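You operate a simulated robot arm through the tools that you are given. There is no shell and no other tool. Be economical: measure what you need, move in short steps, check, and stop when the job is done.

You are at the controls of a simulated robot arm. One attempt, no reset.

## Task
Shut the yellow drawer by the sink.

Only the result counts: the job must be done as asked and must still hold three seconds after the hand-in. Knocking over, shifting, dropping, spilling or breaking anything else fails it.

## Robot
A 6-joint arm with a two-finger parallel gripper on a trunk, on a base that drives. Base frame: it is fixed to the floor where the robot stands at the start and does not move with it; the origin is under the middle of the robot, x ahead of it, y to its left, z up. Readings come in m, degrees, newtons and seconds.
Its first joint turns from -166.0 to 166.0 degrees. Places, roughly: yellow drawer by the sink [1, -0.1, 0.5]. Payload 3.43 kg.
Tool frame: the origin (TCP) lies between the finger pads and is the grasp point; the fingertips stand 0.034 m ahead of it; z points along the fingers, y is the line along which they close. Largest opening 0.128 m; finger width 0.024, thickness 0.012; the body of the gripper, 0.048 by 0.13 m, starts 0.096 m behind the TCP.
Orientation is told as [roll, pitch, yaw] about the base's x, y, z axes, in that order, counted from this pose: with the fingers straight down and closing along the base's y, the tool's x points along the base's -x, its y along +y and its z along -z.

## Interface
- The arm moves only by the tool drive_tool. Its argument "motion" is a list that holds one entry, the list of rows, each a list of 7 numbers: the shift along the tool's x, y, z in units of 300 mm (1.0 is 300 mm), then the turn, a rotation vector about the tool's x, y, z in units of 90 degrees (1.0 is 90 degrees), then the opening, from 0 (shut) to 1 (fully open). In form: [[[x, y, z, wx, wy, wz, grip], ...]]. A call has 1 to 8 rows; each row is the pose to reach, as a shift and turn from the pose commanded when the call began, along the tool's axes at that moment. A call with a number of a shift or a turn outside -1 to 1 is refused whole. Each row takes 0.2 s and may step no farther than 0.05 m and 8.6 degrees from the row before; otherwise, or with a gripper value out of range, the whole call is refused. A pose out of reach is approached as far as the arm can. The call stops where the force on the tool passes 40 N (or 10 N more than at its start, if that is more) or the arm is blocked; 0.2 s more then pass. The fingers move at their own pace (about 0.153 m/s each) and stop on an object; they squeeze with about 40 N. The grip force told is the motor's: it shows also when the fingers shut on nothing. Time passes only in rows, and 0.2 s behind the last, so rows that repeat a pose let the fingers close. The reply holds the time, the measured pose of the TCP, the force on the tool along the base axes, the opening and the grip force, in the units named above and with some noise.
- Cameras (640 x 400 px; columns grow to the right, rows downward): "scene" is now at [0.1636, 0.1958, 1.1961]; the picture's right is [-0.27, -0.96, 0.00], its down [-0.56, 0.15, -0.81] and it looks along [0.78, -0.21, -0.58] (base axes); focal length 266 px, centre (320, 200). "wrist" rides on the gripper at [0.076, -0.011, -0.16] in the tool frame; the picture's right is [0.15, 0.99, 0.00], its down [-0.88, 0.13, -0.46] and it looks along [-0.45, 0.07, 0.89] (tool axes); focal length 234 px, centre (320, 200). There is no depth. A picture from a camera that has moved, and an enlarged one, comes with that camera's place and axes in the base frame and with its lens.
- snapshot(camera): a new picture of that camera. It takes no simulated time.
- steer(legs): drives the robot by 1 to 6 legs, each [ahead, left, turn to the left] in m, m and degrees, along the robot's own axes; the way and the turn of a leg run together, so that a leg with both is an arc; at most 1.5 m and 180 degrees a leg. The arm and the cameras ride along, it lands a little off, and it stops where it bumps. It gives what a move gives.
- turn_head(pan, tilt): turns the head with the scene camera to pan (to the left, within 143 degrees either way) and tilt (down, from -29 to 69), counted from straight ahead of the robot. It gives what a move gives.
- inspect(camera, box): a new picture of the part [left, top, right, bottom] of that camera's present view, enlarged. It takes no simulated time.
- finish_job(): hands the job in; it is judged then, once.

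Go step by step. Nothing tells you exact positions but the pictures and the camera data: compare them with the known pose of the tool, close in by small moves and look again before you grip or let go. The budget is 120 turns and 90 pictures, counting those below and the enlarged ones. Unless the task says otherwise, let go and move clear before handing in, and close with one line.

The tools are called after "Call:" as name(argument=value, ...) on one line, values as JSON. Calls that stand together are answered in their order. drive_tool: Moves the arm, as the interface text tells. Its arguments: {"type":"object","properties":{"motion":{"type":"array"}},"required":["motion"]} The other tools are called the same way: steer (legs) drives the base; turn_head (pan, tilt) turns the head that bears the scene camera; snapshot (camera) takes a picture; inspect (camera, box) takes an enlarged picture of a part of a camera's view; finish_job () hands the job in.

At the start:

```text
t: 0.0
ee_pos: [0.6498, 0.2102, 0.809]
tool_rot: [0.1, 0.1, -0.1]
wrist_force: [-0.1, 0.0, -0.1]
gripper_width: 0.1282
gripper_force: 0.1
robot x, y, heading: [-0.0033, -0.0017, 0.1]
head pan, tilt: [-15.4, 35.8]
```

scene: 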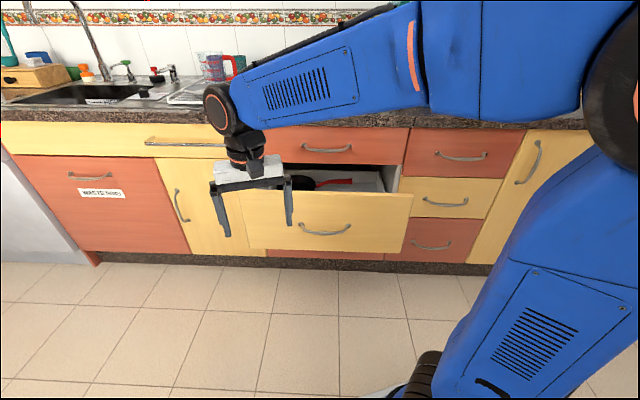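
wrist: 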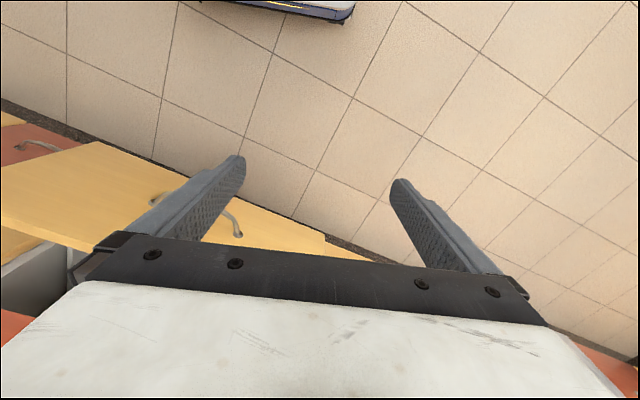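

The yellow drawer stands open in the middle, and the cabinet fronts are turned about -18° from my x axis. I plan to push the drawer shut with closed fingers held nearly level, above its handle, so I'll first tilt the tool forward.

Call:
drive_tool(motion=[[[0, 0, 0, 0, -0.09, 0, 0], [0, 0, 0, 0, -0.18, 0, 0], [0, 0, 0, 0, -0.27, 0, 0], [0, 0, 0, 0, -0.36, 0, 0], [0, 0, 0, 0, -0.45, 0, 0], [0, 0, 0, 0, -0.54, 0, 0], [0, 0, 0, 0, -0.63, 0, 0], [0, 0, 0, 0, -0.7, 0, 0]]])

Call:
snapshot(camera="scene")

Call:
inspect(camera="scene", box=[220, 110, 500, 285])

```text
t: 1.8
ee_pos: [0.6501, 0.2095, 0.8093]
tool_rot: [0.1, -63.1, 0.1]
wrist_force: [0.5, -0.9, 1.2]
gripper_width: 0.0
gripper_force: 33.1
robot x, y, heading: [-0.0007, -0.0013, -0.0]
head pan, tilt: [-15.4, 35.8]
```

```text
87 pictures are left
camera scene: at [0.1636, 0.1957, 1.1961], right [-0.27, -0.96, 0.0], down [-0.56, 0.15, -0.81], along [0.78, -0.22, -0.58], focal length 266 px, centre (320, 200)
```

scene: 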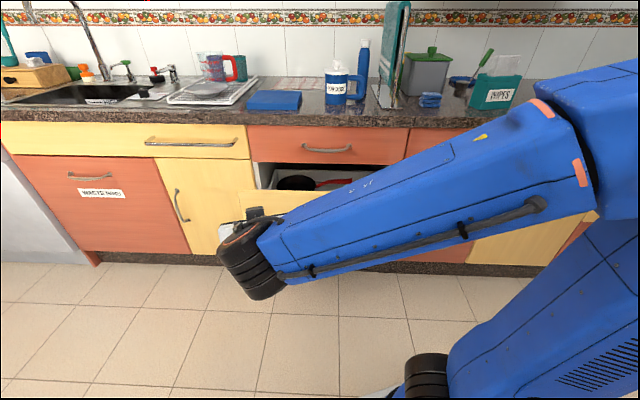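

```text
2.29 times, centred on (360, 198) of scene
camera zoom: at [0.1636, 0.1957, 1.1961], right [-0.27, -0.96, 0.0], down [-0.56, 0.15, -0.81], along [0.78, -0.22, -0.58], focal length 607 px, centre (229, 206)
```

zoom: 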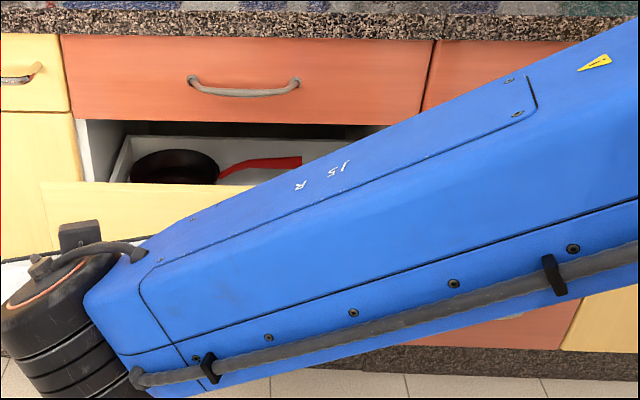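

The drawer front looks about 0.21 m out, with its middle near (0.88, -0.01), top edge at z≈0.69 and handle at z≈0.52. I'll move the tool in front of it, aligned to -18° yaw and above the handle, stopping short of contact.

Call:
drive_tool(motion=[[[0.045, -0.075, 0.0675, 0.022, 0, 0.0114, 0], [0.09, -0.15, 0.135, 0.045, 0, 0.023, 0], [0.134, -0.225, 0.2025, 0.067, 0, 0.034, 0], [0.178, -0.3, 0.27, 0.089, 0, 0.045, 0], [0.223, -0.375, 0.3375, 0.111, 0, 0.057, 0], [0.268, -0.45, 0.405, 0.134, 0, 0.068, 0], [0.312, -0.525, 0.4725, 0.156, 0, 0.08, 0], [0.357, -0.6, 0.54, 0.178, 0, 0.091, 0]]])

Call:
snapshot(camera="scene")

Call:
snapshot(camera="wrist")

```text
t: 3.6
ee_pos: [0.7813, 0.0532, 0.6639]
tool_rot: [0.1, -62.8, -18.3]
wrist_force: [-0.4, 0.3, 0.7]
gripper_width: 0.0
gripper_force: 33.2
out of reach, approached as far as the arm can: row 4, 5, 6, 7, 8
robot x, y, heading: [-0.0002, -0.0009, -0.1]
head pan, tilt: [-15.4, 35.8]
```

```text
85 pictures are left
camera scene: at [0.1635, 0.1957, 1.1962], right [-0.27, -0.96, 0.0], down [-0.56, 0.15, -0.81], along [0.78, -0.21, -0.58], focal length 266 px, centre (320, 200)
```

scene: 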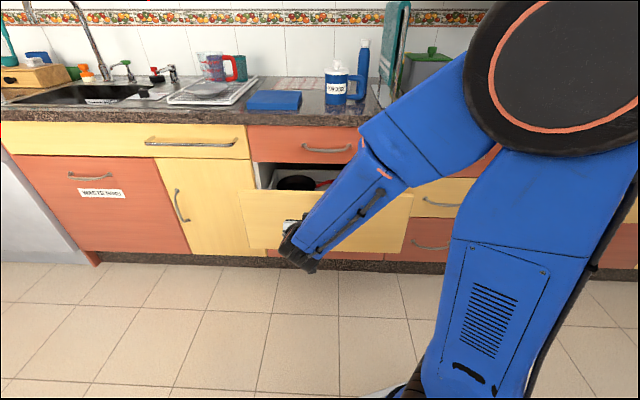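

```text
84 pictures are left
camera wrist: at [0.6096, 0.0979, 0.6689], right [0.24, 0.96, -0.13], down [0.04, 0.12, 0.99], along [0.97, -0.25, 0.0], focal length 234 px, centre (320, 200)
```

wrist: 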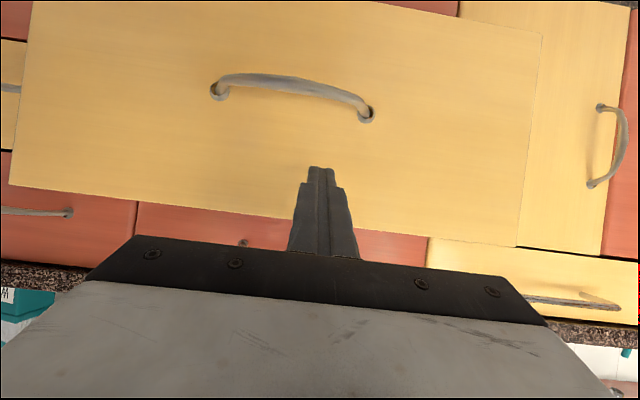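

The fingertips are now about 8 cm in front of the drawer face, between its top edge and the handle. I'll close in slowly along the drawer's direction.

Call:
drive_tool(motion=[[[-0.027, 0, 0.08, 0, 0, 0, 0], [-0.054, 0, 0.16, 0, 0, 0, 0], [-0.08, 0, 0.24, 0, 0, 0, 0], [-0.1, 0, 0.29, 0, 0, 0, 0]]])

Call:
snapshot(camera="wrist")

```text
t: 4.6
ee_pos: [0.8699, 0.0246, 0.6499]
tool_rot: [0.1, -63.0, -18.1]
wrist_force: [1.1, -0.7, 0.2]
gripper_width: 0.0001
gripper_force: 33.4
robot x, y, heading: [-0.0017, 0.0043, 0.1]
head pan, tilt: [-15.4, 35.8]
```

```text
83 pictures are left
camera wrist: at [0.6981, 0.0697, 0.6551], right [0.24, 0.96, -0.13], down [0.03, 0.13, 0.99], along [0.97, -0.24, 0.0], focal length 234 px, centre (320, 200)
```

wrist: 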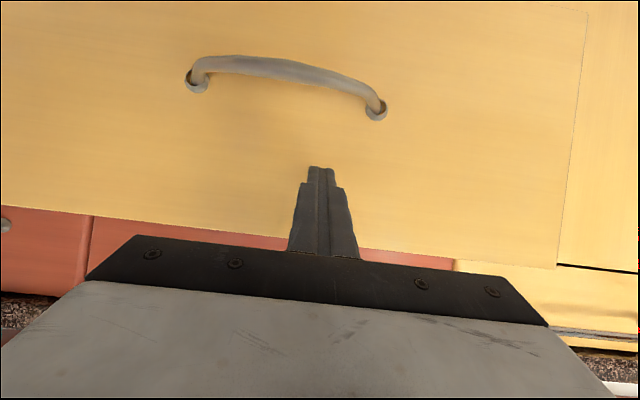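

No contact yet; the tip is just short of the face. I'll shift about 3 cm toward the handle's middle, then push slowly.

Call:
drive_tool(motion=[[[0, -0.05, 0, 0, 0, 0, 0], [0, -0.1, 0, 0, 0, 0, 0], [-0.015, -0.1, 0.045, 0, 0, 0, 0], [-0.045, -0.1, 0.104, 0, 0, 0, 0], [-0.075, -0.1, 0.163, 0, 0, 0, 0], [-0.105, -0.1, 0.222, 0, 0, 0, 0], [-0.135, -0.1, 0.281, 0, 0, 0, 0], [-0.165, -0.1, 0.34, 0, 0, 0, 0]]])

Call:
snapshot(camera="wrist")

Call:
snapshot(camera="scene")

```text
t: 6.4
ee_pos: [0.9688, -0.0375, 0.6478]
tool_rot: [0.1, -63.0, -18.0]
wrist_force: [-0.4, 0.1, 0.2]
gripper_width: 0.0
gripper_force: 32.7
robot x, y, heading: [-0.0012, 0.002, 0.2]
head pan, tilt: [-15.4, 35.8]
```

```text
82 pictures are left
camera wrist: at [0.7961, 0.0063, 0.6531], right [0.24, 0.96, -0.13], down [0.03, 0.13, 0.99], along [0.97, -0.24, 0.0], focal length 234 px, centre (320, 200)
```

wrist: 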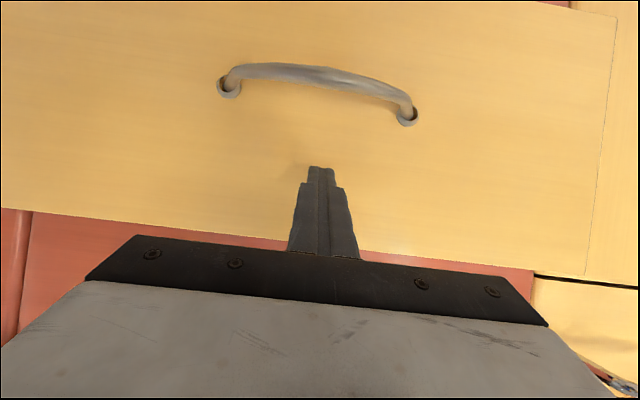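

```text
81 pictures are left
camera scene: at [0.1636, 0.1957, 1.1961], right [-0.26, -0.96, 0.0], down [-0.56, 0.15, -0.81], along [0.78, -0.21, -0.58], focal length 266 px, centre (320, 200)
```

scene: 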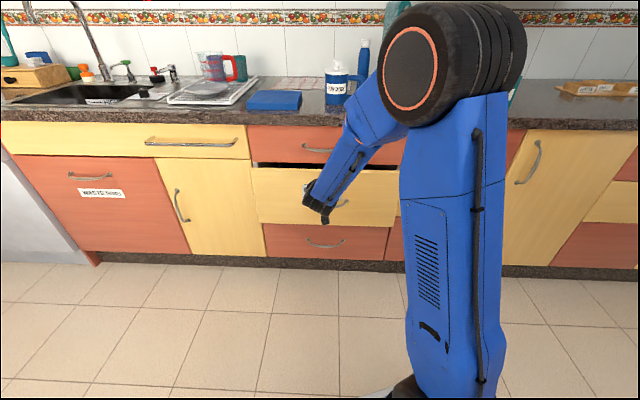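

The drawer has gone most of the way in, with a thin dark gap left above it. I'll keep pushing gently until it stops.

Call:
drive_tool(motion=[[[-0.0225, 0, 0.0445, 0, 0, 0, 0], [-0.045, 0, 0.089, 0, 0, 0, 0], [-0.0675, 0, 0.1335, 0, 0, 0, 0], [-0.09, 0, 0.178, 0, 0, 0, 0]]])

Call:
inspect(camera="scene", box=[220, 110, 420, 235])

```text
t: 7.4
ee_pos: [1.0257, -0.0562, 0.6485]
tool_rot: [0.0, -63.1, -18.0]
wrist_force: [-0.5, -0.8, 0.1]
gripper_width: 0.0001
gripper_force: 33.4
robot x, y, heading: [-0.0006, -0.0021, 0.2]
head pan, tilt: [-15.4, 35.8]
```

```text
3.20 times, centred on (320, 172) of scene
camera zoom: at [0.1636, 0.1957, 1.1961], right [-0.26, -0.96, 0.0], down [-0.56, 0.15, -0.81], along [0.78, -0.21, -0.58], focal length 850 px, centre (320, 288)
```

zoom: 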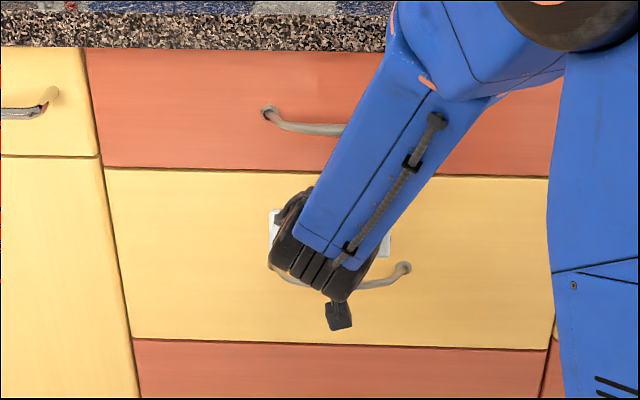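

The front now looks almost flush. I'll press a little further until I feel the stop.

Call:
drive_tool(motion=[[[-0.0075, 0, 0.0148, 0, 0, 0, 0], [-0.015, 0, 0.0296, 0, 0, 0, 0], [-0.0225, 0, 0.0445, 0, 0, 0, 0], [-0.03, 0, 0.0593, 0, 0, 0, 0], [-0.0375, 0, 0.0742, 0, 0, 0, 0], [-0.045, 0, 0.089, 0, 0, 0, 0]]])

Call:
snapshot(camera="wrist")

Call:
inspect(camera="scene", box=[220, 110, 420, 235])

```text
t: 7.9
ee_pos: [1.0266, -0.0561, 0.6482]
tool_rot: [-0.1, -62.8, -17.8]
wrist_force: [-13.7, 3.8, 5.5]
gripper_width: 0.0
gripper_force: 32.9
robot x, y, heading: [-0.0009, -0.0002, 0.3]
head pan, tilt: [-15.4, 35.8]
stopped in row 2: the force on the tool passed its limit (the readings are from after the stop); the commanded pose is now the measured one
```

```text
79 pictures are left
camera wrist: at [0.8545, -0.0127, 0.6534], right [0.24, 0.96, -0.13], down [0.04, 0.13, 0.99], along [0.97, -0.24, 0.0], focal length 234 px, centre (320, 200)
```

wrist: 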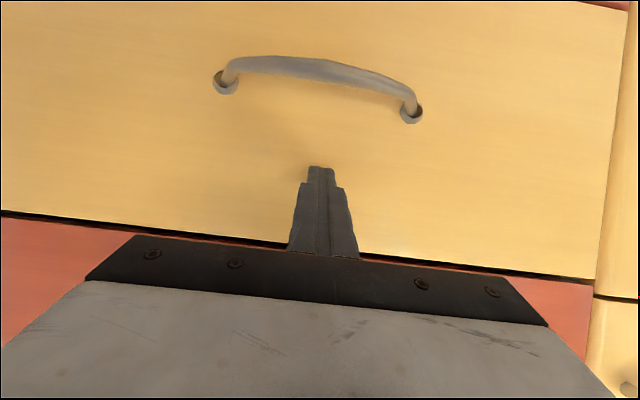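

```text
3.20 times, centred on (320, 172) of scene
camera zoom: at [0.1625, 0.196, 1.1962], right [-0.26, -0.96, 0.0], down [-0.56, 0.15, -0.81], along [0.78, -0.21, -0.58], focal length 850 px, centre (320, 288)
```

zoom: 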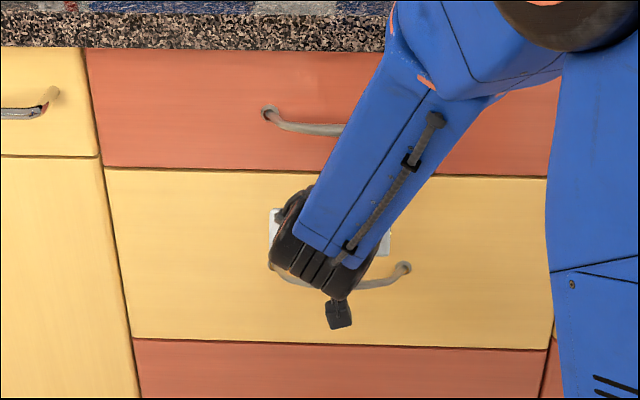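

The drawer met its stop and sits flush with its neighbours. I'll back the tool straight away and check that it stays shut.

Call:
drive_tool(motion=[[[0.03, 0, -0.059, 0, 0, 0, 0], [0.075, 0, -0.148, 0, 0, 0, 0], [0.12, 0, -0.237, 0, 0, 0, 0], [0.165, 0, -0.326, 0, 0, 0, 0], [0.21, 0, -0.415, 0, 0, 0, 0], [0.21, 0, -0.415, 0, 0, 0, 0], [0.21, 0, -0.415, 0, 0, 0, 0], [0.21, 0, -0.415, 0, 0, 0, 0]]])

Call:
snapshot(camera="wrist")

Call:
inspect(camera="scene", box=[220, 110, 420, 235])

```text
t: 9.7
ee_pos: [0.8961, -0.013, 0.6477]
tool_rot: [-0.1, -62.8, -18.0]
wrist_force: [-0.4, 0.0, 1.0]
gripper_width: 0.0
gripper_force: 33.0
robot x, y, heading: [0.0007, 0.0016, -0.1]
head pan, tilt: [-15.4, 35.8]
```

```text
77 pictures are left
camera wrist: at [0.7239, 0.0298, 0.6533], right [0.24, 0.96, -0.13], down [0.04, 0.12, 0.99], along [0.97, -0.24, -0.01], focal length 234 px, centre (320, 200)
```

wrist: 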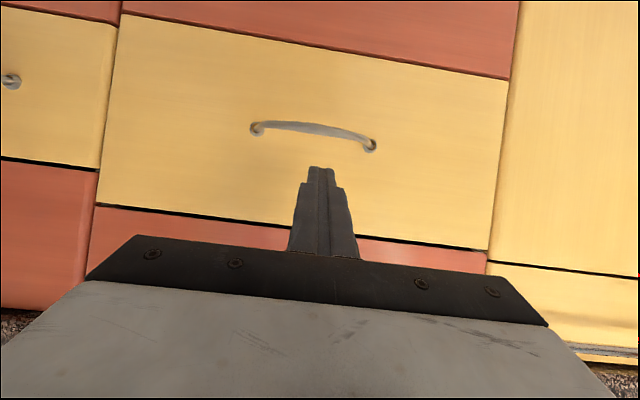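

```text
3.20 times, centred on (320, 172) of scene
camera zoom: at [0.1632, 0.1958, 1.1961], right [-0.26, -0.96, 0.0], down [-0.56, 0.15, -0.81], along [0.78, -0.21, -0.58], focal length 850 px, centre (320, 288)
```

zoom: 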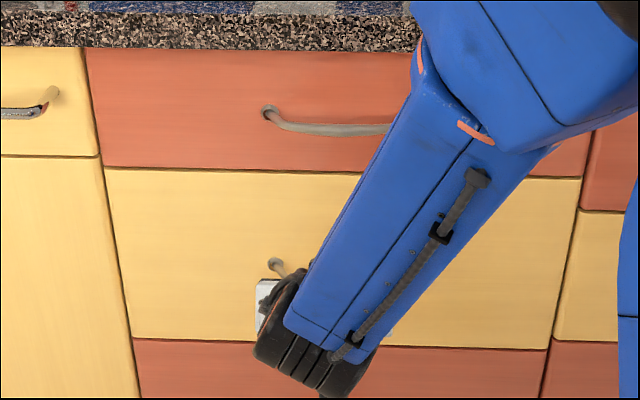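

The drawer is flush with its neighbours and has stayed shut, and the arm is clear of it. I'm handing the job in.

Call:
finish_job()

```text
The job is handed in.
```

The yellow drawer by the sink is shut, and it stayed flush after the arm backed away.
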